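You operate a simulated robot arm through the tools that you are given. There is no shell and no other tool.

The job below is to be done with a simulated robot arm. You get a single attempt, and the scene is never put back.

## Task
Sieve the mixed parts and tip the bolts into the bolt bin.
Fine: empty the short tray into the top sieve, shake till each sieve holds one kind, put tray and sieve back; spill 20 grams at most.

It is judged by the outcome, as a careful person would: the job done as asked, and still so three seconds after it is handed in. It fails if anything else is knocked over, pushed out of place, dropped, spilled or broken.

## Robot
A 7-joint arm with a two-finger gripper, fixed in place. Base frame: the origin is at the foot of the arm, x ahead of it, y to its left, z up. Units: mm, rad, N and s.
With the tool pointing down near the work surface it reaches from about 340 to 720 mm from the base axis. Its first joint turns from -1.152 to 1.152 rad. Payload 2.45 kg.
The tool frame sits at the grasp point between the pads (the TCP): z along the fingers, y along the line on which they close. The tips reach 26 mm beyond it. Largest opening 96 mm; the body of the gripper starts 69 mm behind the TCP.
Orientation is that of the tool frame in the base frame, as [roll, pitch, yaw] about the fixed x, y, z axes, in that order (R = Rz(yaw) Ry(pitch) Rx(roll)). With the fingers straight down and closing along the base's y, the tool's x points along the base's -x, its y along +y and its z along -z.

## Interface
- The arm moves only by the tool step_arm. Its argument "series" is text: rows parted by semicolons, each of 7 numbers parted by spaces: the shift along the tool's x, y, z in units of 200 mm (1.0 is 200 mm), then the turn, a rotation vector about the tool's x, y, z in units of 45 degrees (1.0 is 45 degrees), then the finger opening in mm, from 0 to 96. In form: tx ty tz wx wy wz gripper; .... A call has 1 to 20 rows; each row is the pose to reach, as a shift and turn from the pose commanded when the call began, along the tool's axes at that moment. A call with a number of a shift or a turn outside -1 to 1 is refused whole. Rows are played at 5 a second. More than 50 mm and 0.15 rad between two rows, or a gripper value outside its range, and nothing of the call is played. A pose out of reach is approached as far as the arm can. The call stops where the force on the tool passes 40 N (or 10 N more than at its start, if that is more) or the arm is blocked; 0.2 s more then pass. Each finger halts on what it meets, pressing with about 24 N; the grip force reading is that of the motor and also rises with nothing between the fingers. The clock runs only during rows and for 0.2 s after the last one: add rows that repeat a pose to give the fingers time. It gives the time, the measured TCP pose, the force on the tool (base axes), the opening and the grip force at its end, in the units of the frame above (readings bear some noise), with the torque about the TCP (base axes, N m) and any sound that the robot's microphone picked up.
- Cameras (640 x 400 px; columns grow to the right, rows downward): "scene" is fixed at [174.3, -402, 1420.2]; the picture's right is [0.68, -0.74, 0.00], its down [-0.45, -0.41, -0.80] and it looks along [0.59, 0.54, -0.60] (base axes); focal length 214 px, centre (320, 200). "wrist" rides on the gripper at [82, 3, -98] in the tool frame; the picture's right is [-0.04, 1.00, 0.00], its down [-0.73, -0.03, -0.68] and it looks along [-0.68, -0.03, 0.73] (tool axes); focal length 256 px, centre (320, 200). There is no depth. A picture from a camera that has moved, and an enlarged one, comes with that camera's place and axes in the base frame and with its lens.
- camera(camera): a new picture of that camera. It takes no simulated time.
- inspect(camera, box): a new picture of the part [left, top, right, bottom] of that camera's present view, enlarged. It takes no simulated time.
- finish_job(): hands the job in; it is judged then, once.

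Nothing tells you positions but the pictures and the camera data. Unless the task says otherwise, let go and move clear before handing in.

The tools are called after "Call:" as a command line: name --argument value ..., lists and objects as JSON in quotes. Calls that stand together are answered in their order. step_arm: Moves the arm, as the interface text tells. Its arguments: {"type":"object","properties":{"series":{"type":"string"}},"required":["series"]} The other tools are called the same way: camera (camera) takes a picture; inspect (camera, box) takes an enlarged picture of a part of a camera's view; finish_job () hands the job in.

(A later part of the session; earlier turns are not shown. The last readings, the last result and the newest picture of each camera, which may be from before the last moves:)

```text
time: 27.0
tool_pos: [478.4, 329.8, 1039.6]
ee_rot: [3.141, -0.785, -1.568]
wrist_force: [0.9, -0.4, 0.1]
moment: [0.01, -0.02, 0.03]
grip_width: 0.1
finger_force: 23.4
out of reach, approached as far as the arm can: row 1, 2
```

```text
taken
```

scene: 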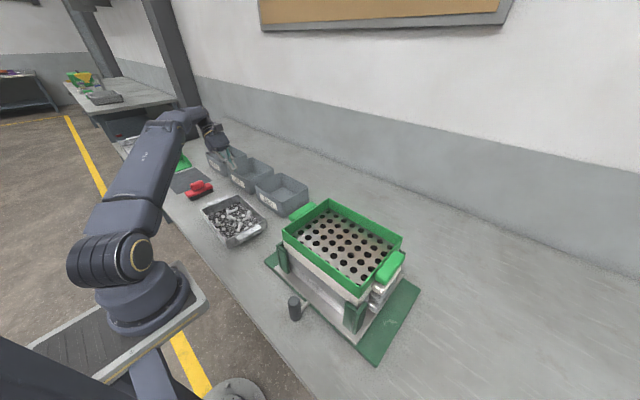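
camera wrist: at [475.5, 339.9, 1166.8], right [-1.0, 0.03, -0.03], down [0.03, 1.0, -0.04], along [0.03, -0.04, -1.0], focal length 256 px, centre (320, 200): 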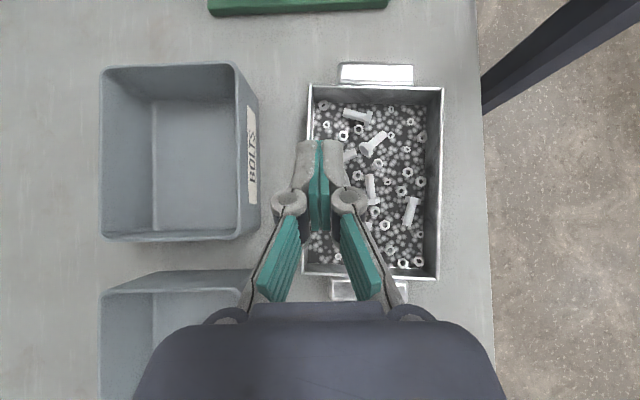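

The tray is now about 20 mm further in +x and yawed about 3°. I'll check its contents and position, then untilt.

Call:
inspect --camera "wrist" --box '[280, 50, 480, 310]'

Call:
step_arm --series "0 0 0 0 -0.167 0 30; 0 0 0 0 -0.333 0 30; 0 0 0 0 -0.5 0 30; 0 0 0 0 -0.667 0 30; 0 0 0 0 -0.833 0 30; 0 0 0 0 -1 0 30"

Call:
step_arm --series "0 0 -0.1 0 0 0.167 30; 0 0 -0.2 0 0 0.333 30; 0 0 -0.3 0 0 0.5 30; 0 0 -0.3 0 0 0.667 30; 0 0 -0.3 0 0 0.833 30; 0 0 -0.3 0 0 1 30"

Call:
step_arm --series "0 0 0 0 0 0.167 30; 0 0 0 0 0 0.333 30; 0 0 0 0 0 0.5 30; 0 0 0 0 0 0.667 30; 0 0 0 0 0 0.833 30; 0 0 0 0 0 1 30"

Call:
step_arm --series "0 0 0 0 0 0.167 30; 0 0 0 0 0 0.333 30; 0 0 0 0 0 0.5 30; 0 0 0 0 0 0.667 30; 0 0 0 0 0 0.833 30; 0 0 0 0 0 1 30"

Call:
step_arm --series "0 0 0 0 0 0.167 30; 0 0 0 0 0 0.333 30; 0 0 0 0 0 0.5 30; 0 0 0 0 0 0.667 30; 0 0 0 0 0 0.833 30; 0 0 0 0 0 1 30"

```text
1.54 times, centred on (380, 180) of wrist
camera zoom: at [475.5, 339.9, 1166.8], right [-1.0, 0.03, -0.03], down [0.03, 1.0, -0.04], along [0.03, -0.04, -1.0], focal length 394 px, centre (228, 231)
```

zoom: 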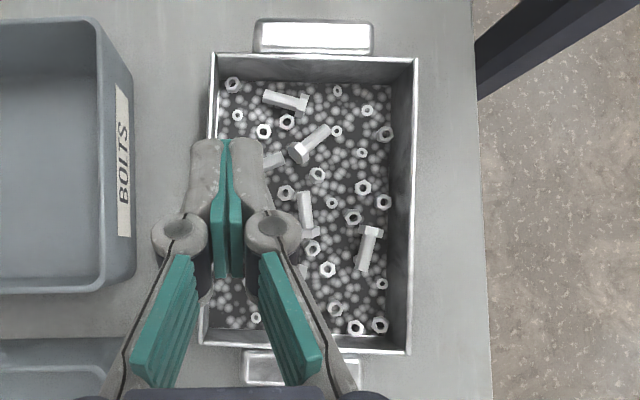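

```text
time: 28.4
tool_pos: [479.3, 327.9, 1037.2]
ee_rot: [3.141, 0.002, -1.569]
wrist_force: [0.1, 0.4, -1.2]
moment: [-0.02, 0.02, 0.02]
grip_width: 30.2
finger_force: 0.0
```

```text
time: 29.8
tool_pos: [477.8, 326.9, 1094.5]
ee_rot: [3.141, 0.0, -2.357]
wrist_force: [-0.3, 0.7, -0.5]
moment: [0.01, 0.03, -0.02]
grip_width: 29.9
finger_force: 0.1
```

```text
time: 31.2
tool_pos: [478.7, 326.7, 1095.2]
ee_rot: [-3.142, -0.001, 3.139]
wrist_force: [-0.4, -0.5, -0.1]
moment: [0.01, 0.0, 0.0]
grip_width: 29.8
finger_force: 0.0
```

```text
time: 32.6
tool_pos: [478.5, 327.2, 1095.3]
ee_rot: [-3.141, 0.0, 2.355]
wrist_force: [0.3, 0.6, 0.4]
moment: [0.0, 0.03, 0.01]
grip_width: 30.1
finger_force: 0.0
```

```text
time: 34.0
tool_pos: [478.3, 327.3, 1094.7]
ee_rot: [-3.141, 0.001, 1.57]
wrist_force: [-0.2, 0.2, -0.9]
moment: [-0.01, 0.0, 0.04]
grip_width: 30.2
finger_force: 0.1
```

Yawing the other way works. I'll tilt the tool 45° so the wrist goes to the −y side and look again.

Call:
step_arm --series "0 0 0 0 0.167 0 30; 0 0 0 0 0.333 0 30; 0 0 0 0 0.5 0 30; 0 0 0 0 0.667 0 30; 0 0 0 0 0.833 0 30; 0 0 0 0 1 0 30"

Call:
camera --camera "wrist"

Call:
inspect --camera "wrist" --box '[140, 40, 400, 300]'

Call:
camera --camera "scene"

```text
time: 35.4
tool_pos: [478.6, 327.6, 1095.3]
ee_rot: [3.139, -0.787, 1.574]
wrist_force: [-1.0, -0.1, 0.3]
moment: [-0.01, 0.01, -0.02]
grip_width: 30.0
finger_force: 0.0
```

```text
taken
camera wrist: at [481.1, 315.2, 1223.2], right [1.0, -0.03, -0.03], down [-0.03, -1.0, -0.04], along [-0.03, 0.04, -1.0], focal length 256 px, centre (320, 200)
```

wrist: 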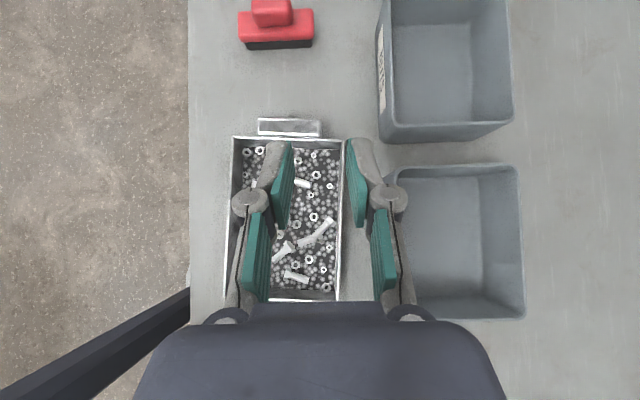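

```text
1.54 times, centred on (270, 170) of wrist
camera zoom: at [481.1, 315.2, 1223.2], right [1.0, -0.03, -0.03], down [-0.03, -1.0, -0.04], along [-0.03, 0.04, -1.0], focal length 394 px, centre (397, 246)
```

zoom: 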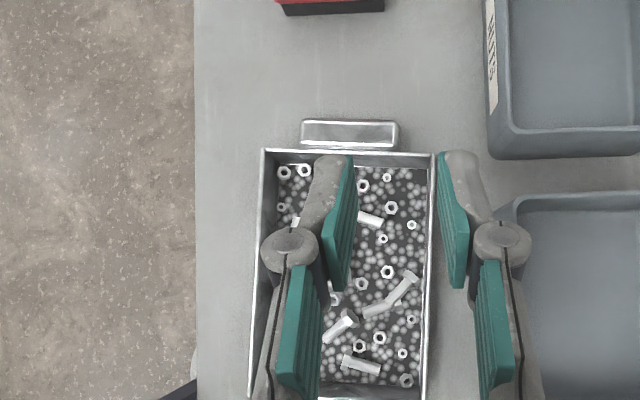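

```text
taken
```

scene: 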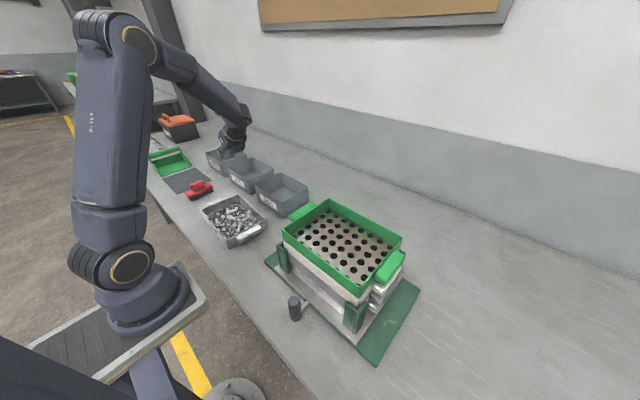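

Before committing, I'll rehearse the whole carry-and-pour path with an empty gripper, high up, to check that the arm can reach every pose.

Call:
step_arm --series "0 0 0 -0.11 0 -0.11 30; 0 0 0 -0.22 0 -0.22 30; 0 0 0 -0.33 0 -0.33 30; 0 0 0 -0.44 0 -0.44 30; 0 0 0 -0.55 0 -0.55 30"

Call:
step_arm --series "-0.1 0.08 -0.136 0 0 0 30; -0.2 0.158 -0.272 0 0 0 30; -0.3 0.237 -0.408 0 0 0 30; -0.4 0.317 -0.545 0 0 0 30; -0.5 0.396 -0.68 0 0 0 30; -0.597 0.475 -0.817 0 0 0 30"

Call:
step_arm --series "-0.124 0.048 -0.0765 0.0793 0.0787 -0.0793 30; -0.248 0.096 -0.153 0.1587 0.1573 -0.1587 30; -0.3715 0.1435 -0.2295 0.238 0.236 -0.238 30; -0.495 0.191 -0.306 0.3173 0.3147 -0.3173 30; -0.619 0.239 -0.3825 0.3967 0.3933 -0.3967 30; -0.743 0.287 -0.459 0.476 0.472 -0.476 30"

```text
time: 36.6
tool_pos: [478.0, 327.3, 1096.7]
ee_rot: [2.362, -0.619, 2.091]
wrist_force: [-0.5, -0.3, 1.2]
moment: [0.01, -0.02, -0.01]
grip_width: 30.3
finger_force: 0.1
```

```text
time: 38.0
tool_pos: [538.3, 125.8, 1174.9]
ee_rot: [2.363, -0.617, 2.092]
wrist_force: [0.0, 0.7, 0.2]
moment: [0.06, -0.02, 0.02]
grip_width: 29.9
finger_force: 0.1
```

```text
time: 39.4
tool_pos: [605.0, -44.0, 1173.8]
ee_rot: [2.362, -0.621, 2.74]
wrist_force: [-0.1, -0.2, 0.6]
moment: [0.02, 0.01, -0.01]
grip_width: 30.1
finger_force: 0.0
```

Call:
step_arm --series "0.024 -0.061 -0.069 -0.112 0 -0.112 30; 0.048 -0.121 -0.139 -0.225 0 -0.225 30; 0.072 -0.182 -0.208 -0.337 0 -0.337 30; 0.096 -0.242 -0.278 -0.449 0 -0.449 30; 0.12 -0.303 -0.347 -0.561 0 -0.561 30; 0.144 -0.363 -0.417 -0.674 0 -0.674 30; 0.168 -0.424 -0.486 -0.786 0 -0.786 30"

```text
time: 41.0
tool_pos: [536.2, -153.1, 1201.2]
ee_rot: [1.629, -0.06, 3.003]
wrist_force: [0.0, 0.4, -0.9]
moment: [0.0, 0.04, -0.01]
grip_width: 30.0
finger_force: 0.1
```

Call:
step_arm --series "0.064 -0.041 -0.063 -0.112 0 -0.112 30; 0.127 -0.083 -0.126 -0.225 0 -0.225 30; 0.191 -0.124 -0.189 -0.337 0 -0.337 30; 0.255 -0.166 -0.253 -0.449 0 -0.449 30; 0.319 -0.207 -0.316 -0.561 0 -0.561 30; 0.382 -0.249 -0.379 -0.674 0 -0.674 30; 0.446 -0.29 -0.442 -0.786 0 -0.786 30"

Call:
camera --camera "scene"

Call:
camera --camera "wrist"

```text
time: 42.6
tool_pos: [509.5, -154.5, 1141.9]
ee_rot: [0.953, 0.526, 2.832]
wrist_force: [0.1, -0.8, 0.4]
moment: [0.0, -0.02, -0.01]
grip_width: 30.1
finger_force: 0.1
out of reach, approached as far as the arm can: row 3, 4, 5, 6, 7
```

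```text
taken
```

scene: 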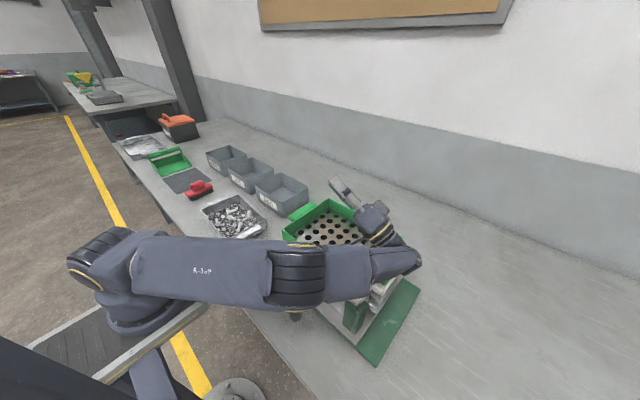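

```text
taken
camera wrist: at [442.9, -219.5, 1055.1], right [-0.53, -0.44, 0.72], down [0.64, -0.77, 0.01], along [0.55, 0.47, 0.69], focal length 256 px, centre (320, 200)
```

wrist: 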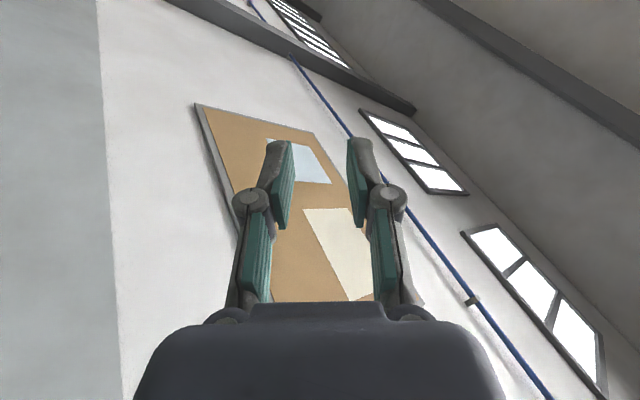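

The rotation was reached, but the position fell about 110 mm short. I'll try the same tilt with no yaw (tray axis along y).

Call:
step_arm --series "0.059 0.059 -0.005 0.0685 -0.097 -0.0685 30; 0.117 0.118 -0.01 0.137 -0.194 -0.137 30; 0.176 0.178 -0.015 0.2055 -0.29 -0.2055 30; 0.235 0.237 -0.02 0.274 -0.387 -0.274 30; 0.293 0.296 -0.025 0.3425 -0.484 -0.3425 30; 0.352 0.355 -0.03 0.411 -0.581 -0.411 30"

Call:
camera --camera "scene"

```text
time: 44.0
tool_pos: [442.1, -145.9, 1146.5]
ee_rot: [0.956, 0.522, 2.185]
wrist_force: [0.1, -0.1, 0.1]
moment: [0.01, 0.0, -0.02]
grip_width: 30.2
finger_force: 0.0
out of reach, approached as far as the arm can: row 1, 2, 3, 4, 5, 6
```

```text
taken
```

scene: 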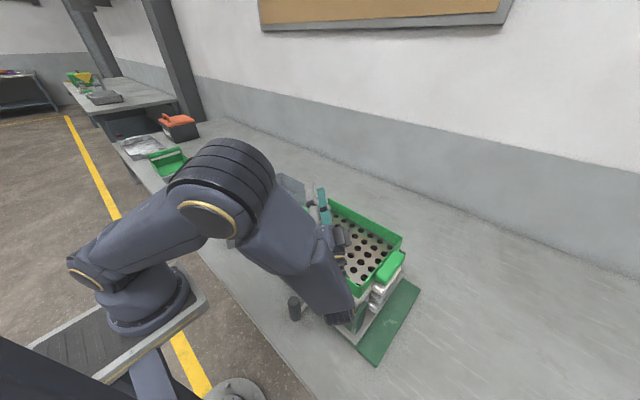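

Position is now only about 30 mm short. A steeper in-plane tilt (60° instead of 45°) should help, so I'll test it.

Call:
step_arm --series "-0.04 0.005 -0.02 0 0.111 0 30; -0.08 0.01 -0.04 0 0.222 0 30; -0.118 0.014 -0.058 0 0.333 0 30; -0.118 0.014 -0.058 0 0.333 0 30"

```text
time: 45.0
tool_pos: [452.8, -167.8, 1153.0]
ee_rot: [1.111, 0.659, 2.456]
wrist_force: [-0.1, -0.5, 0.2]
moment: [0.0, -0.03, -0.05]
grip_width: 29.9
finger_force: 0.0
out of reach, approached as far as the arm can: row 2, 3, 4
```

Call:
step_arm --series "0.04 0.017 0.04 0.091 -0.105 -0.052 30; 0.08 0.034 0.08 0.181 -0.21 -0.103 30; 0.12 0.05 0.12 0.272 -0.315 -0.155 30; 0.12 0.05 0.12 0.272 -0.315 -0.155 30"

```text
time: 46.0
tool_pos: [438.4, -134.8, 1151.9]
ee_rot: [1.106, 0.658, 2.108]
wrist_force: [0.3, 0.1, 0.5]
moment: [-0.01, 0.05, -0.02]
grip_width: 30.1
finger_force: 0.1
```

That pose is fully reachable with the lip over the sieve. I'll check whether there is room to tilt a further 15°.

Call:
step_arm --series "0 0 0 -0.083 0 -0.144 30; 0 0 0 -0.167 0 -0.289 30; 0 0 0 -0.167 0 -0.289 30"

Call:
step_arm --series "0 0 0 0.083 0 0.144 30; 0 0 0 0.167 0 0.289 30; 0 0 0 0.25 0 0.433 30; 0 0 0 0.333 0 0.577 30; 0 0 0 0.417 0 0.722 30; 0 0 0 0.5 0 0.866 30"

Call:
camera --camera "scene"

```text
time: 46.8
tool_pos: [439.4, -134.3, 1152.9]
ee_rot: [0.854, 0.846, 1.934]
wrist_force: [-0.3, 0.9, 0.6]
moment: [-0.03, -0.01, 0.0]
grip_width: 30.2
finger_force: 0.1
```

```text
time: 48.2
tool_pos: [439.6, -134.2, 1151.9]
ee_rot: [1.437, 0.221, 2.254]
wrist_force: [0.2, 0.4, 0.0]
moment: [0.02, -0.01, 0.0]
grip_width: 29.6
finger_force: 0.1
```

```text
taken
```

scene: 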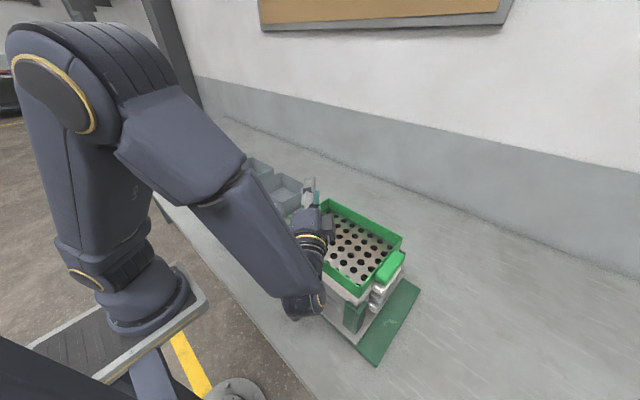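

Tilts up to 150° are reachable. I'll rehearse backwards to the carrying tilt to confirm that pose too.

Call:
step_arm --series "-0.142 -0.02 0.08 0.083 0 0.144 30; -0.283 -0.039 0.161 0.167 0 0.289 30; -0.425 -0.058 0.241 0.25 0 0.433 30; -0.567 -0.078 0.321 0.333 0 0.577 30; -0.708 -0.097 0.402 0.417 0 0.722 30; -0.85 -0.117 0.482 0.5 0 0.866 30"

```text
time: 49.6
tool_pos: [620.9, -203.0, 1181.8]
ee_rot: [1.852, -0.45, 2.204]
wrist_force: [0.4, 0.1, -0.8]
moment: [0.02, 0.05, 0.0]
grip_width: 29.9
finger_force: 0.0
```

Call:
step_arm --series "-0.075 -0.02 0.046 0.07 0 0.12 30; -0.149 -0.04 0.092 0.139 0 0.241 30; -0.224 -0.061 0.138 0.209 0 0.361 30; -0.298 -0.081 0.184 0.278 0 0.481 30"

```text
time: 50.6
tool_pos: [673.3, -217.8, 1131.2]
ee_rot: [2.194, -0.791, 2.005]
wrist_force: [-0.2, -0.1, -0.8]
moment: [0.0, 0.0, -0.05]
grip_width: 30.0
finger_force: 0.1
```

Every pour pose is reachable. I'll return to the tray with this same tool-to-tray orientation.

Call:
step_arm --series "0.132 -0.097 0.053 0.044 0.036 -0.0255 30; 0.265 -0.193 0.107 0.088 0.072 -0.051 30; 0.397 -0.29 0.16 0.1325 0.1075 -0.0765 30; 0.529 -0.387 0.213 0.177 0.143 -0.102 30; 0.662 -0.483 0.267 0.221 0.179 -0.1275 30; 0.794 -0.58 0.32 0.265 0.215 -0.153 30"

Call:
step_arm --series "0.14 -0.024 0.136 0 0 0 30; 0.28 -0.048 0.271 0 0 0 30; 0.42 -0.072 0.407 0 0 0 30; 0.56 -0.096 0.542 0 0 0 30; 0.7 -0.12 0.678 0 0 0 30"

Call:
step_arm --series "0.046 -0.057 0.123 0.065 0 0.112 30; 0.093 -0.113 0.247 0.13 0 0.225 30; 0.139 -0.17 0.37 0.195 0 0.337 30; 0.185 -0.226 0.493 0.259 0 0.449 30; 0.232 -0.283 0.617 0.324 0 0.562 30; 0.278 -0.339 0.74 0.389 0 0.674 30"

Call:
camera --camera "wrist"

```text
time: 52.0
tool_pos: [569.8, -38.0, 1153.0]
ee_rot: [2.189, -0.791, 2.301]
wrist_force: [0.3, 0.2, -0.9]
moment: [0.01, -0.02, -0.02]
grip_width: 29.7
finger_force: 0.1
```

```text
time: 53.2
tool_pos: [532.6, 152.2, 1181.5]
ee_rot: [2.188, -0.79, 2.3]
wrist_force: [0.3, 0.7, 0.8]
moment: [-0.01, -0.02, 0.02]
grip_width: 29.9
finger_force: 0.1
```

```text
time: 54.6
tool_pos: [501.9, 310.0, 1122.4]
ee_rot: [-3.136, -1.049, 1.512]
wrist_force: [0.3, 0.1, -0.5]
moment: [0.01, -0.02, -0.01]
grip_width: 29.8
finger_force: 0.1
```

```text
taken
camera wrist: at [502.1, 264.5, 1242.8], right [1.0, -0.07, -0.04], down [-0.08, -0.95, -0.3], along [-0.01, 0.3, -0.95], focal length 256 px, centre (320, 200)
```

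wrist: 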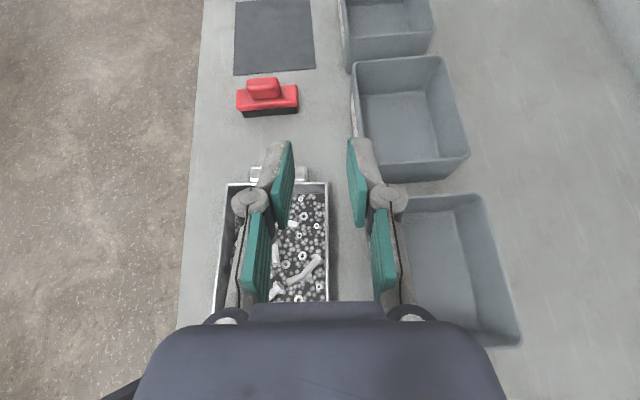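

Orientation matches. I'll lower to just above the wall with a 44 mm opening and check the alignment.

Call:
step_arm --series "-0.2 0.003 0.118 0 0 0 44; -0.4 0.005 0.236 0 0 0 44; -0.6 0.007 0.354 0 0 0 44; -0.8 0.0095 0.472 0 0 0 44; -0.957 0.0095 0.564 0 0 0 44"

Call:
camera --camera "wrist"

Call:
inspect --camera "scene" --box '[190, 180, 290, 260]'

```text
time: 55.8
tool_pos: [501.6, 312.3, 897.4]
ee_rot: [3.14, -1.048, 1.516]
wrist_force: [-0.2, 0.6, 1.3]
moment: [0.03, 0.01, 0.0]
grip_width: 43.7
finger_force: 0.1
```

```text
taken
camera wrist: at [503.1, 267.2, 1018.2], right [1.0, -0.07, -0.04], down [-0.08, -0.95, -0.3], along [-0.01, 0.3, -0.95], focal length 256 px, centre (320, 200)
```

wrist: 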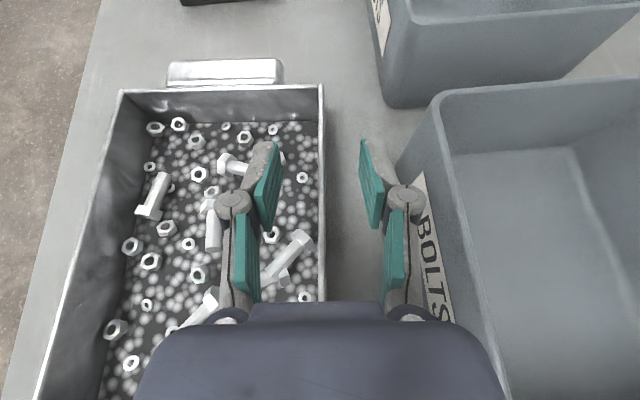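

```text
5.00 times, centred on (240, 220) of scene
camera zoom: at [174.3, -402.0, 1420.2], right [0.68, -0.74, 0.0], down [-0.45, -0.41, -0.8], along [0.59, 0.54, -0.6], focal length 1072 px, centre (720, 100)
```

zoom: 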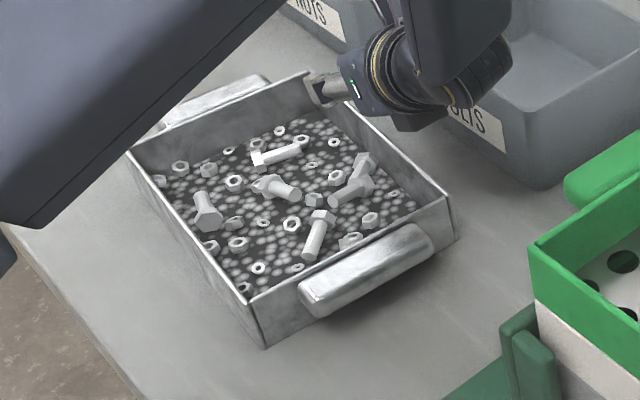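

The alignment is good, with the wall at x≈502 between the fingers. I'll descend along the wall and close.

Call:
step_arm --series "-0.09 0.005 0.05 0 0 0 44; -0.18 0.005 0.096 0 0 0 44; -0.23 0.005 0.122 0 0 0 44; -0.258 0.005 0.138 0 0 0 44"

Call:
camera --camera "wrist"

Call:
inspect --camera "scene" --box '[190, 180, 290, 260]'

```text
time: 56.7
tool_pos: [504.9, 311.1, 851.1]
ee_rot: [3.133, -1.062, 1.527]
wrist_force: [-2.0, -2.3, 10.3]
moment: [-0.95, 0.09, -0.12]
grip_width: 44.0
finger_force: 0.1
stopped in row 4: the force on the tool passed its limit at 66 N (the readings are from after the stop); the commanded pose is now the measured one
```

```text
taken
camera wrist: at [504.2, 265.3, 971.8], right [1.0, -0.07, -0.03], down [-0.08, -0.95, -0.31], along [-0.01, 0.31, -0.95], focal length 256 px, centre (320, 200)
```

wrist: 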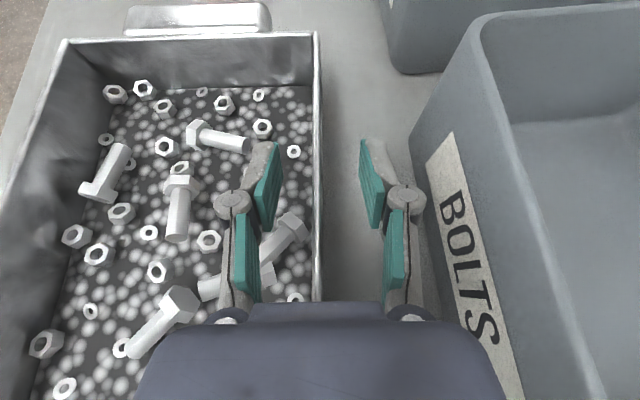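

```text
5.00 times, centred on (240, 220) of scene
camera zoom: at [174.1, -402.1, 1420.2], right [0.68, -0.74, 0.0], down [-0.45, -0.41, -0.8], along [0.59, 0.54, -0.6], focal length 1072 px, centre (720, 100)
```

zoom: 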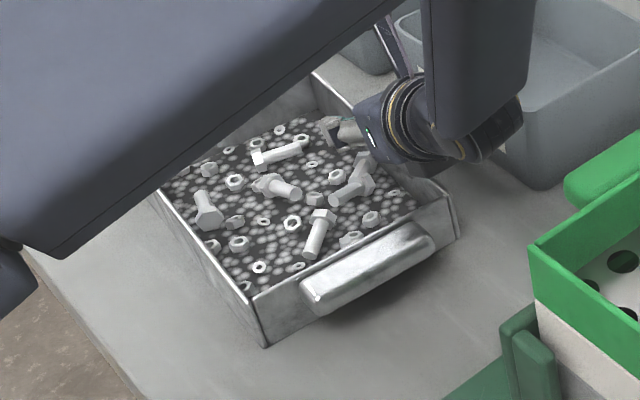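

The back of the gripper touched the tray rim because this tilt is too flat. I'll raise, go back to a 45° tilt (which clears by about 10 mm) and retry.

Call:
step_arm --series "0.15 0 -0.09 0 0 0 44; 0.3 0 -0.18 0 -0.111 0 44; 0.36 0 -0.21 0 -0.222 0 44; 0.4 0 -0.23 0 -0.333 0 44"

Call:
camera --camera "wrist"

Call:
inspect --camera "scene" --box '[190, 180, 290, 260]'

```text
time: 57.7
tool_pos: [503.4, 310.4, 942.0]
ee_rot: [3.138, -0.796, 1.52]
wrist_force: [-0.4, 0.0, 0.8]
moment: [0.0, 0.01, 0.0]
grip_width: 44.0
finger_force: 0.0
```

```text
taken
camera wrist: at [505.6, 296.7, 1070.6], right [1.0, -0.08, -0.03], down [-0.08, -1.0, -0.05], along [-0.02, 0.05, -1.0], focal length 256 px, centre (320, 200)
```

wrist: 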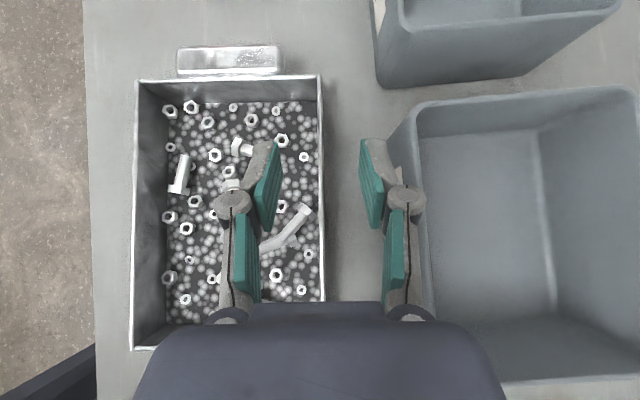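

```text
5.00 times, centred on (240, 220) of scene
camera zoom: at [174.3, -402.0, 1420.2], right [0.68, -0.74, 0.0], down [-0.45, -0.41, -0.8], along [0.59, 0.54, -0.6], focal length 1072 px, centre (720, 100)
```

zoom: 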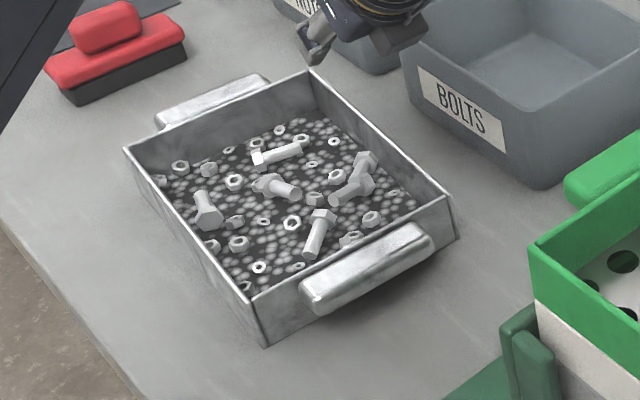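

Call:
step_arm --series "-0.12 -0.003 0.105 0 0 0 44; -0.24 -0.003 0.21 0 0 0 44; -0.31 -0.003 0.275 0 0 0 44; -0.35 -0.003 0.313 0 0 0 44; -0.377 -0.003 0.338 0 0 0 44; -0.377 -0.003 0.338 0 0 0 44"

Call:
camera --camera "wrist"

```text
time: 59.1
tool_pos: [502.5, 306.6, 843.1]
ee_rot: [3.136, -0.798, 1.521]
wrist_force: [-1.3, 0.0, -0.2]
moment: [0.02, -0.01, 0.07]
grip_width: 44.0
finger_force: 0.1
```

```text
taken
camera wrist: at [504.5, 293.2, 969.9], right [1.0, -0.08, -0.03], down [-0.08, -1.0, -0.05], along [-0.02, 0.05, -1.0], focal length 256 px, centre (320, 200)
```

wrist: 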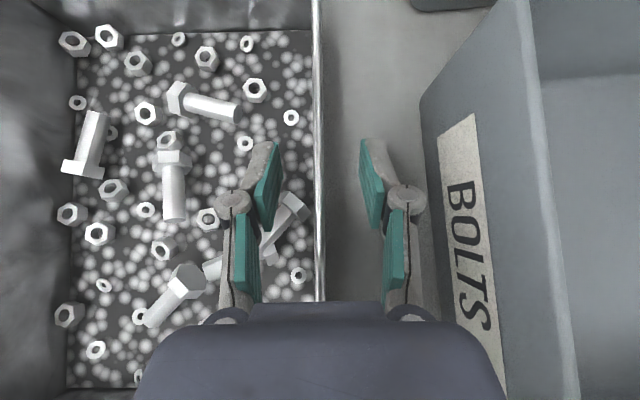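

Clear of contact. Now closing on the wall.

Call:
step_arm --series "0 0 0 0 0 0 30; 0 0 0 0 0 0 18; 0 0 0 0 0 0 8; 0 0 0 0 0 0 0; 0 0 0 0 0 0 0; 0 0 0 0 0 0 0"

Call:
camera --camera "wrist"

```text
time: 60.5
tool_pos: [502.6, 308.1, 843.2]
ee_rot: [3.138, -0.797, 1.52]
wrist_force: [-1.4, 0.4, 0.7]
moment: [0.06, 0.43, -0.4]
grip_width: 6.2
finger_force: 24.4
```

```text
taken
camera wrist: at [504.4, 293.3, 970.1], right [1.0, -0.08, -0.03], down [-0.08, -1.0, -0.05], along [-0.02, 0.05, -1.0], focal length 256 px, centre (320, 200)
```

wrist: 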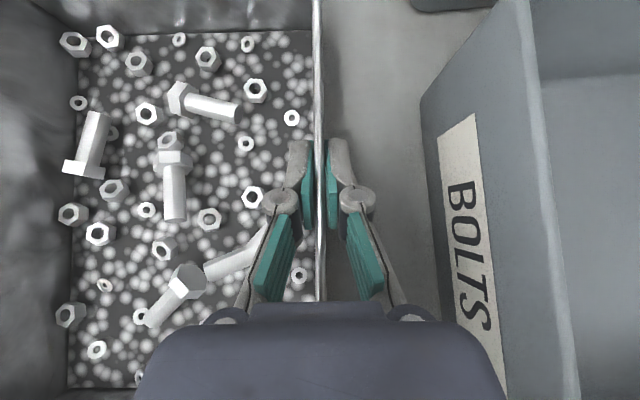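

The grip is on (6.2 mm, 24 N). I'll pivot the tray up about its far bottom edge to 20° and check it.

Call:
step_arm --series "0.05 -0.02 -0.049 -0.0778 0 -0.0793 0; 0.0986 -0.046 -0.096 -0.1556 0 -0.1587 0; 0.1456 -0.078 -0.1414 -0.2333 0 -0.238 0; 0.19 -0.1155 -0.1845 -0.311 0 -0.317 0; 0.19 -0.1155 -0.1845 -0.311 0 -0.317 0"

Call:
camera --camera "wrist"

Call:
inspect --camera "scene" --box '[180, 170, 290, 260]'

```text
time: 61.7
tool_pos: [480.8, 310.0, 895.9]
ee_rot: [2.655, -0.736, 1.857]
wrist_force: [-1.9, 0.5, -3.4]
moment: [0.77, 0.31, 0.0]
grip_width: 5.9
finger_force: 24.4
```

```text
taken
camera wrist: at [438.9, 296.6, 1016.8], right [0.94, -0.08, 0.32], down [-0.06, -1.0, -0.06], along [0.32, 0.03, -0.95], focal length 256 px, centre (320, 200)
```

wrist: 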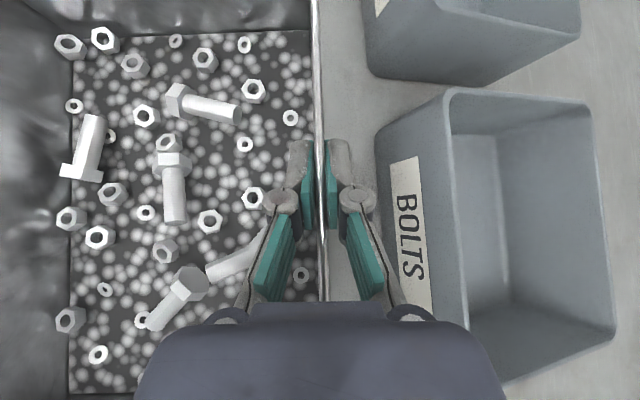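

```text
4.44 times, centred on (235, 215) of scene
camera zoom: at [174.4, -401.9, 1420.2], right [0.68, -0.74, 0.0], down [-0.45, -0.41, -0.8], along [0.59, 0.54, -0.6], focal length 953 px, centre (698, 133)
```

zoom: 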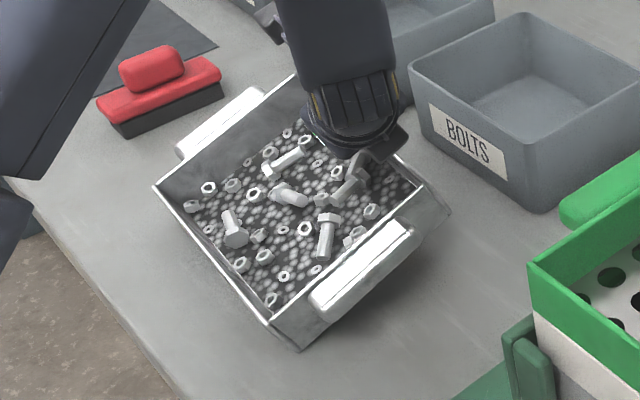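

The tray pivoted rigidly and the contents haven't slid. Now I'll lift it 20 mm off the bench and read the load.

Call:
step_arm --series "0.017 0.009 -0.016 0 0 0 0; 0.034 0.0175 -0.033 0 0 0 0; 0.05 0.026 -0.049 0 0 0 0; 0.067 0.035 -0.0655 0 0 0 0; 0.067 0.035 -0.0655 0 0 0 0; 0.067 0.035 -0.0655 0 0 0 0"

Call:
inspect --camera "scene" --box '[180, 170, 290, 260]'

Call:
camera --camera "wrist"

```text
time: 63.1
tool_pos: [479.1, 306.4, 915.7]
ee_rot: [2.659, -0.736, 1.855]
wrist_force: [0.1, 0.4, -8.5]
moment: [0.04, -0.56, 0.03]
grip_width: 6.0
finger_force: 23.9
```

```text
4.44 times, centred on (235, 215) of scene
camera zoom: at [174.5, -401.9, 1420.3], right [0.68, -0.74, 0.0], down [-0.45, -0.41, -0.8], along [0.59, 0.54, -0.6], focal length 953 px, centre (698, 133)
```

zoom: 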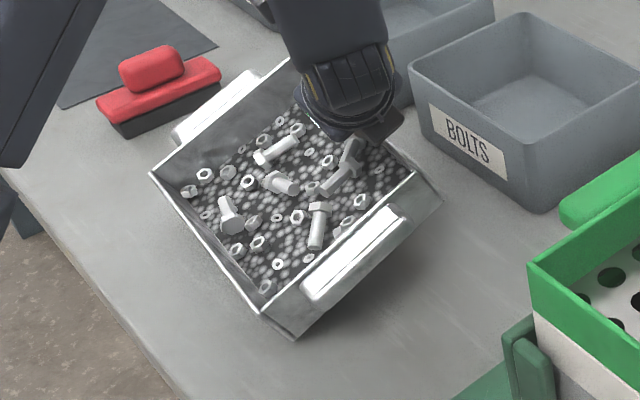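

```text
taken
camera wrist: at [438.2, 295.6, 1036.5], right [0.94, -0.08, 0.32], down [-0.06, -1.0, -0.06], along [0.32, 0.03, -0.95], focal length 256 px, centre (320, 200)
```

wrist: 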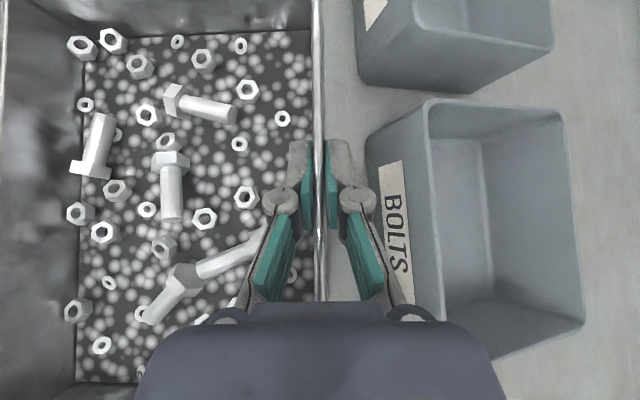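

The tray is fully off the bench: about 8.5 N (0.87 kg) and well balanced at −0.56 N·m. I'll lift straight up.

Call:
step_arm --series "0.05 0.026 -0.049 0 0 0 0; 0.12 0.062 -0.117 0 0 0 0; 0.2 0.103 -0.195 0 0 0 0; 0.28 0.145 -0.273 0 0 0 0; 0.36 0.186 -0.351 0 0 0 0; 0.44 0.227 -0.43 0 0 0 0; 0.52 0.269 -0.508 0 0 0 0; 0.6 0.31 -0.586 0 0 0 0; 0.67 0.346 -0.655 0 0 0 0; 0.74 0.382 -0.722 0 0 0 0; 0.8 0.413 -0.781 0 0 0 0; 0.84 0.434 -0.82 0 0 0 0; 0.84 0.434 -0.82 0 0 0 0"

Call:
camera --camera "wrist"

Call:
camera --camera "scene"

```text
time: 65.9
tool_pos: [481.6, 307.2, 1166.2]
ee_rot: [2.658, -0.736, 1.856]
wrist_force: [0.1, -0.9, -8.4]
moment: [0.02, -0.6, 0.0]
grip_width: 5.8
finger_force: 24.2
```

```text
taken
camera wrist: at [438.6, 296.1, 1286.5], right [0.94, -0.08, 0.32], down [-0.06, -1.0, -0.06], along [0.32, 0.03, -0.95], focal length 256 px, centre (320, 200)
```

wrist: 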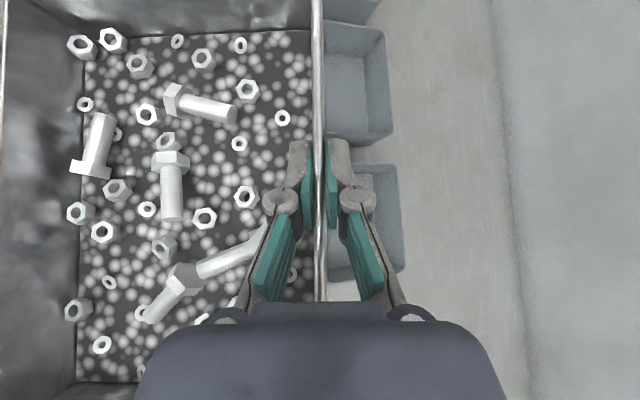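

```text
taken
```

scene: 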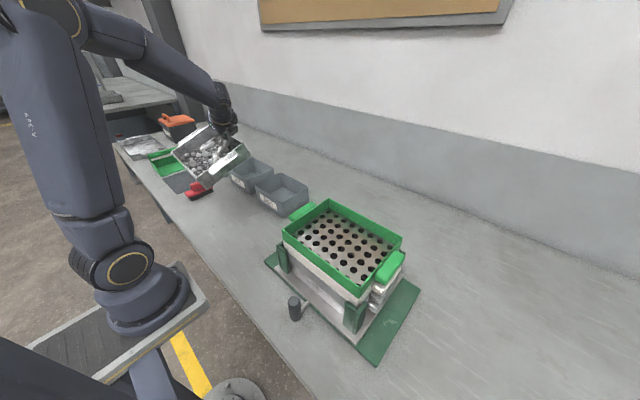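

The load is stable. I'll carry it towards the sieve, smoothly and well above the stack.

Call:
step_arm --series "-0.03 0.016 -0.029 0 0 0 0; -0.09 0.049 -0.087 0 0 0 0; -0.16 0.087 -0.154 0 0 0 0; -0.23 0.125 -0.222 0 0 0 0; -0.3 0.163 -0.289 0 0 0 0; -0.37 0.201 -0.357 0 0 0 0; -0.44 0.239 -0.424 0 0 0 0; -0.51 0.277 -0.492 0 0 0 0; -0.58 0.315 -0.559 0 0 0 0; -0.64 0.348 -0.617 0 0 0 0; -0.671 0.365 -0.647 0 0 0 0"

Call:
step_arm --series "-0.03 0.0134 -0.0236 0 0 0 0; -0.09 0.04 -0.071 0 0 0 0; -0.16 0.0715 -0.126 0 0 0 0; -0.24 0.107 -0.189 0 0 0 0; -0.32 0.143 -0.251 0 0 0 0; -0.4 0.179 -0.314 0 0 0 0; -0.48 0.215 -0.377 0 0 0 0; -0.56 0.25 -0.44 0 0 0 0; -0.64 0.286 -0.503 0 0 0 0; -0.7 0.313 -0.55 0 0 0 0; -0.738 0.33 -0.58 0 0 0 0"

Call:
camera --camera "scene"

Call:
camera --camera "wrist"

```text
time: 68.3
tool_pos: [541.3, 116.7, 1184.6]
ee_rot: [2.659, -0.736, 1.856]
wrist_force: [0.3, -0.4, -8.4]
moment: [0.04, -0.6, 0.0]
grip_width: 6.2
finger_force: 23.7
```

```text
time: 70.7
tool_pos: [600.5, -72.7, 1184.5]
ee_rot: [2.658, -0.737, 1.856]
wrist_force: [0.4, -0.1, -7.7]
moment: [0.03, -0.57, -0.02]
grip_width: 6.3
finger_force: 23.4
```

```text
taken
```

scene: 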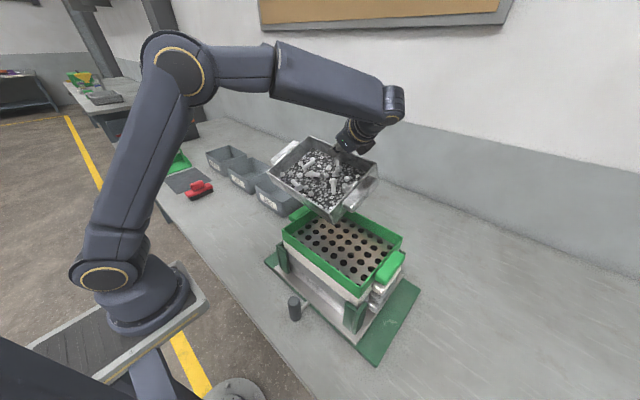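

```text
taken
camera wrist: at [559.3, -83.9, 1305.6], right [0.95, -0.08, 0.32], down [-0.06, -1.0, -0.06], along [0.32, 0.03, -0.95], focal length 256 px, centre (320, 200)
```

wrist: 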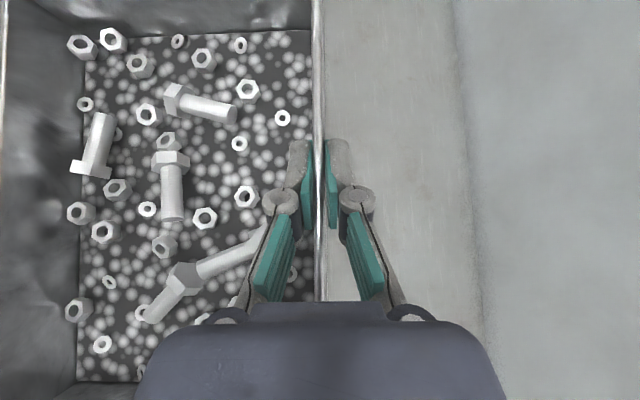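

Now I'll yaw and shift into position above the sieve.

Call:
step_arm --series "-0.03 0.012 -0.02 -0.014 -0.0073 0.0137 0; -0.1 0.038 -0.067 -0.046 -0.024 0.045 0; -0.18 0.069 -0.122 -0.084 -0.0434 0.082 0; -0.26 0.1 -0.176 -0.121 -0.063 0.118 0; -0.34 0.131 -0.23 -0.159 -0.082 0.155 0; -0.42 0.162 -0.284 -0.196 -0.101 0.191 0; -0.49 0.189 -0.331 -0.229 -0.118 0.223 0; -0.527 0.203 -0.356 -0.246 -0.127 0.24 0; -0.527 0.203 -0.356 -0.246 -0.127 0.24 0"

Call:
camera --camera "scene"

```text
time: 72.7
tool_pos: [641.7, -199.1, 1175.5]
ee_rot: [2.659, -0.736, 1.568]
wrist_force: [-0.3, 0.4, -9.3]
moment: [-0.12, -0.56, 0.01]
grip_width: 6.0
finger_force: 24.0
```

```text
taken
```

scene: 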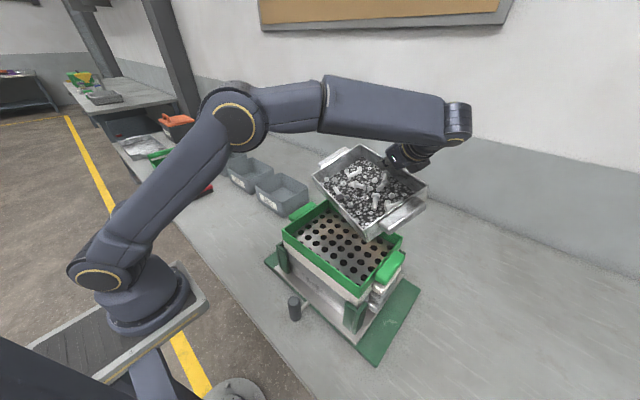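

In position with the tray's lip over the sieve. I'll increase the tilt in stages and watch the contents.

Call:
step_arm --series "0.002 -0.003 -0.009 -0.0778 0 -0.0794 0; 0.003 -0.006 -0.017 -0.1555 0 -0.1588 0; 0.005 -0.009 -0.026 -0.233 0 -0.238 0; 0.006 -0.012 -0.035 -0.311 0 -0.3175 0; 0.006 -0.012 -0.035 -0.311 0 -0.3175 0"

Call:
camera --camera "wrist"

Call:
inspect --camera "scene" --box '[270, 120, 470, 320]'

```text
time: 73.9
tool_pos: [636.9, -200.3, 1179.1]
ee_rot: [2.262, -0.579, 1.81]
wrist_force: [-0.6, -0.1, -8.4]
moment: [-0.08, -0.4, 0.0]
grip_width: 6.2
finger_force: 24.2
```

```text
taken
camera wrist: at [556.1, -187.4, 1279.0], right [0.73, -0.29, 0.62], down [-0.33, -0.94, -0.06], along [0.6, -0.16, -0.78], focal length 256 px, centre (320, 200)
```

wrist: 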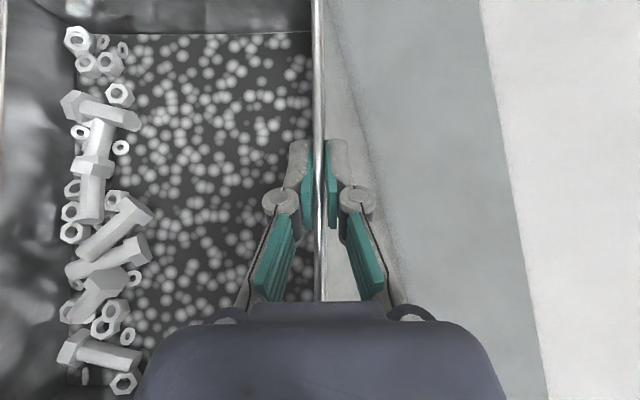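

```text
2.00 times, centred on (370, 220) of scene
camera zoom: at [174.5, -402.0, 1420.2], right [0.68, -0.74, 0.0], down [-0.45, -0.41, -0.8], along [0.59, 0.54, -0.6], focal length 429 px, centre (220, 160)
```

zoom: 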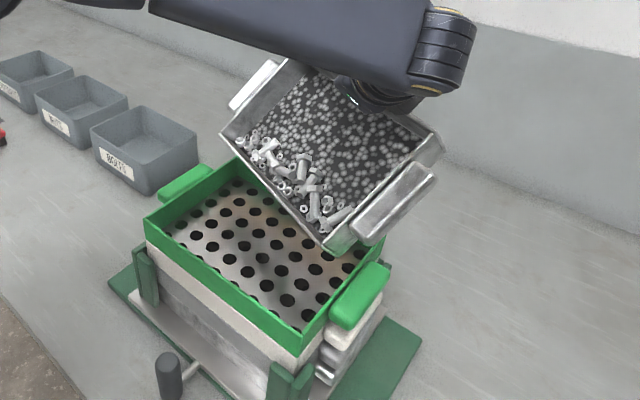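

The "beads" turn out to be just a pattern on the tray floor, and the loose parts have slid safely to the low wall. I'll continue tilting to about 90° with the lip kept over the sieve.

Call:
step_arm --series "0.032 -0.0275 -0.037 -0.097 0 -0.099 0; 0.064 -0.055 -0.074 -0.1945 0 -0.198 0; 0.095 -0.0825 -0.111 -0.292 0 -0.297 0; 0.127 -0.11 -0.148 -0.389 0 -0.3965 0; 0.159 -0.1375 -0.184 -0.486 0 -0.496 0; 0.19 -0.165 -0.221 -0.5835 0 -0.595 0; 0.222 -0.1925 -0.258 -0.681 0 -0.694 0; 0.254 -0.22 -0.295 -0.778 0 -0.793 0"

Call:
inspect --camera "scene" --box '[270, 120, 470, 320]'

Call:
camera --camera "wrist"

```text
time: 75.7
tool_pos: [554.5, -179.2, 1209.7]
ee_rot: [1.565, 0.004, 2.024]
wrist_force: [0.6, 0.2, -2.6]
moment: [0.05, 0.03, 0.02]
grip_width: 6.0
finger_force: 24.0
```

```text
2.00 times, centred on (370, 220) of scene
camera zoom: at [174.4, -402.0, 1420.2], right [0.68, -0.74, 0.0], down [-0.45, -0.41, -0.8], along [0.59, 0.54, -0.6], focal length 429 px, centre (220, 160)
```

zoom: 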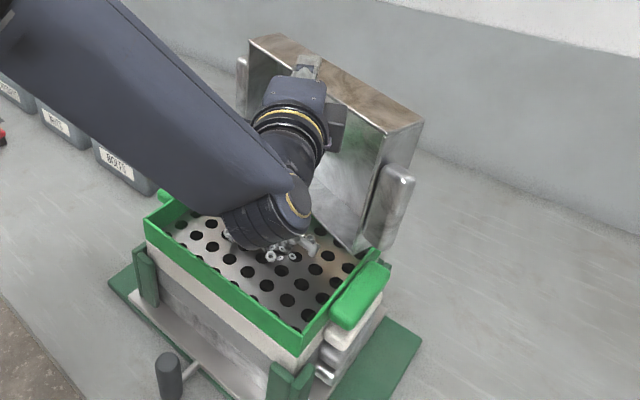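

```text
taken
camera wrist: at [430.8, -150.1, 1213.0], right [0.01, -0.03, 1.0], down [-0.29, -0.96, -0.03], along [0.96, -0.29, -0.02], focal length 256 px, centre (320, 200)
```

wrist: 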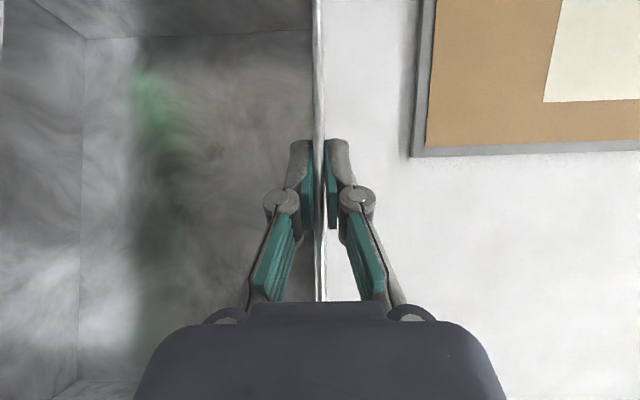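

The load dropped to about 2.6 N, so the parts have poured out. I'll look closely into the tray and around the sieve for leftovers or spills.

Call:
inspect --camera "wrist" --box '[0, 0, 320, 400]'

Call:
inspect --camera "scene" --box '[310, 190, 410, 300]'

```text
1.00 times, centred on (160, 200) of wrist (not enlarged: the box is as wide or as high as the picture)
camera zoom: at [430.8, -150.1, 1213.0], right [0.01, -0.03, 1.0], down [-0.29, -0.96, -0.03], along [0.96, -0.29, -0.02], focal length 256 px, centre (480, 200)
```

zoom: 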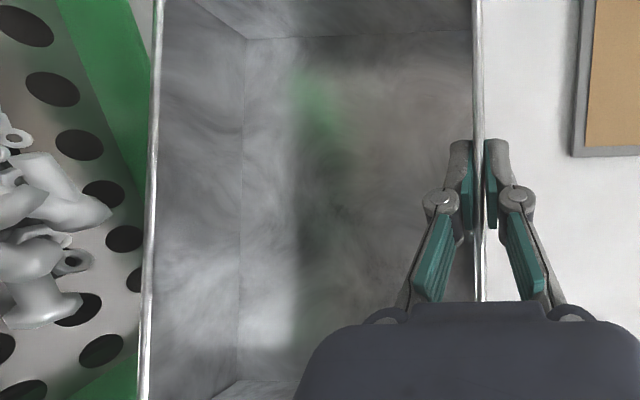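

```text
3.64 times, centred on (360, 245) of scene
camera zoom: at [174.4, -402.0, 1420.2], right [0.68, -0.74, 0.0], down [-0.45, -0.41, -0.8], along [0.59, 0.54, -0.6], focal length 780 px, centre (174, 36)
```

zoom: 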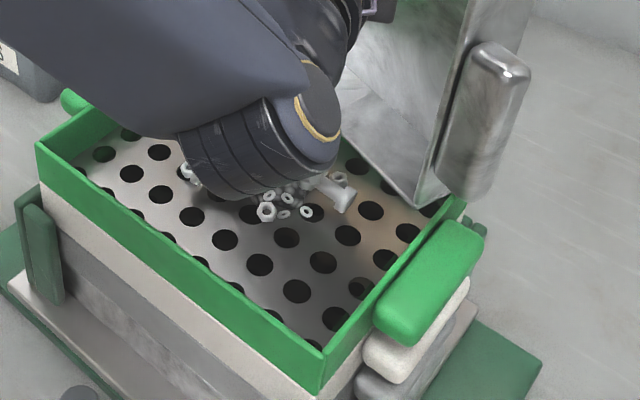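

The tray is empty and the parts are heaped inside the sieve. I'll reverse the motion to bring the empty tray back.

Call:
step_arm --series "-0.035 0.01 0.042 0.097 0 0.099 0; -0.07 0.02 0.084 0.1945 0 0.198 0; -0.105 0.02 0.126 0.292 0 0.297 0; -0.14 0.01 0.168 0.389 0 0.3965 0; -0.175 0 0.21 0.486 0 0.496 0; -0.21 -0.02 0.252 0.5835 0 0.595 0; -0.245 -0.035 0.294 0.681 0 0.694 0; -0.28 -0.05 0.336 0.778 0 0.793 0"

Call:
inspect --camera "scene" --box '[270, 120, 470, 320]'

```text
time: 77.5
tool_pos: [640.9, -200.7, 1201.1]
ee_rot: [2.263, -0.579, 1.812]
wrist_force: [0.4, 0.8, -2.0]
moment: [-0.06, -0.17, 0.0]
grip_width: 6.2
finger_force: 23.6
```

```text
2.00 times, centred on (370, 220) of scene
camera zoom: at [174.4, -402.0, 1420.2], right [0.68, -0.74, 0.0], down [-0.45, -0.41, -0.8], along [0.59, 0.54, -0.6], focal length 429 px, centre (220, 160)
```

zoom: 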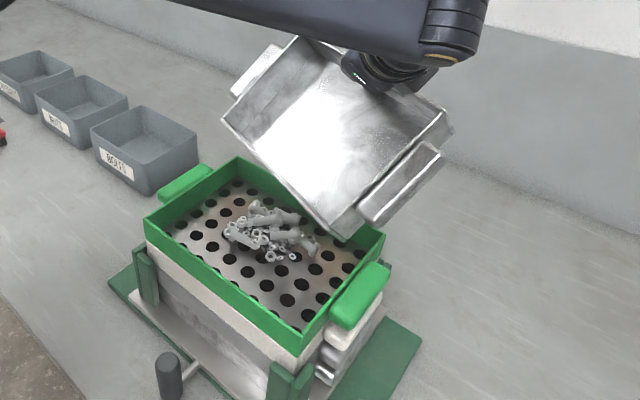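

Now back across: reduce the tilt, then yaw and translate towards the tray's place.

Call:
step_arm --series "0 0 0 0.078 0 0.079 0; 0 0 0 0.156 0 0.158 0; 0 0 0 0.233 0 0.238 0; 0 0 0 0.311 0 0.317 0"

Call:
step_arm --series "0.093 -0.083 0.051 0.0485 0.025 -0.0475 0; 0.185 -0.167 0.102 0.097 0.05 -0.095 0; 0.278 -0.25 0.153 0.1455 0.0745 -0.1425 0; 0.371 -0.333 0.203 0.194 0.099 -0.19 0; 0.463 -0.417 0.254 0.2425 0.124 -0.2375 0; 0.556 -0.5 0.305 0.291 0.149 -0.285 0"

```text
time: 78.5
tool_pos: [639.7, -201.4, 1200.4]
ee_rot: [2.66, -0.737, 1.567]
wrist_force: [-0.4, 0.8, -3.2]
moment: [-0.05, -0.19, -0.03]
grip_width: 6.1
finger_force: 24.3
```

```text
time: 79.9
tool_pos: [581.0, -50.1, 1203.0]
ee_rot: [2.657, -0.735, 1.911]
wrist_force: [-0.2, -0.4, -3.3]
moment: [0.03, -0.24, -0.01]
grip_width: 5.9
finger_force: 24.4
```

Call:
step_arm --series "0.08 -0.03 0.066 0 0 0 0; 0.22 -0.083 0.181 0 0 0 0; 0.37 -0.14 0.304 0 0 0 0; 0.52 -0.197 0.427 0 0 0 0; 0.66 -0.25 0.542 0 0 0 0; 0.739 -0.28 0.607 0 0 0 0"

Call:
step_arm --series "0.048 -0.051 0.131 0.044 0 0.045 0; 0.096 -0.103 0.262 0.089 0 0.0906 0; 0.144 -0.154 0.393 0.133 0 0.136 0; 0.193 -0.206 0.524 0.178 0 0.181 0; 0.241 -0.257 0.655 0.222 0 0.2265 0; 0.289 -0.309 0.786 0.267 0 0.272 0; 0.337 -0.36 0.917 0.311 0 0.317 0; 0.337 -0.36 0.917 0.311 0 0.317 0"

Call:
camera --camera "wrist"

Call:
camera --camera "scene"

```text
time: 81.3
tool_pos: [520.4, 140.0, 1200.5]
ee_rot: [2.659, -0.735, 1.907]
wrist_force: [-0.4, -0.3, -2.5]
moment: [0.01, -0.18, 0.0]
grip_width: 5.8
finger_force: 24.1
```

```text
time: 83.1
tool_pos: [478.2, 319.0, 1099.7]
ee_rot: [3.138, -0.793, 1.574]
wrist_force: [0.1, 0.1, -2.3]
moment: [0.0, -0.25, 0.02]
grip_width: 5.8
finger_force: 24.6
```

```text
taken
camera wrist: at [481.1, 305.2, 1227.2], right [1.0, -0.03, -0.03], down [-0.03, -1.0, -0.05], along [-0.02, 0.05, -1.0], focal length 256 px, centre (320, 200)
```

wrist: 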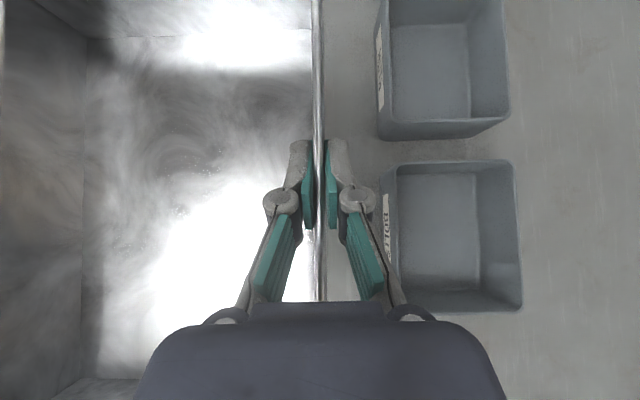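

```text
taken
```

scene: 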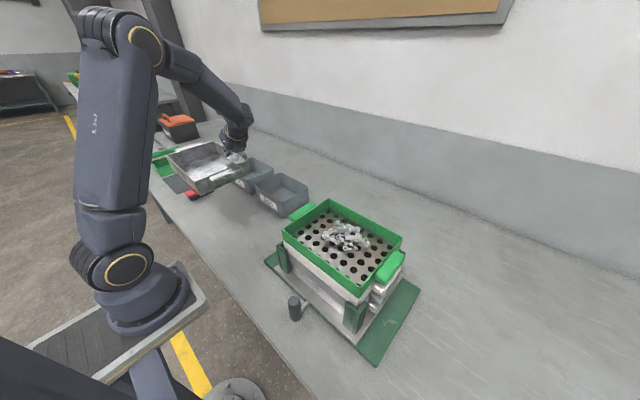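

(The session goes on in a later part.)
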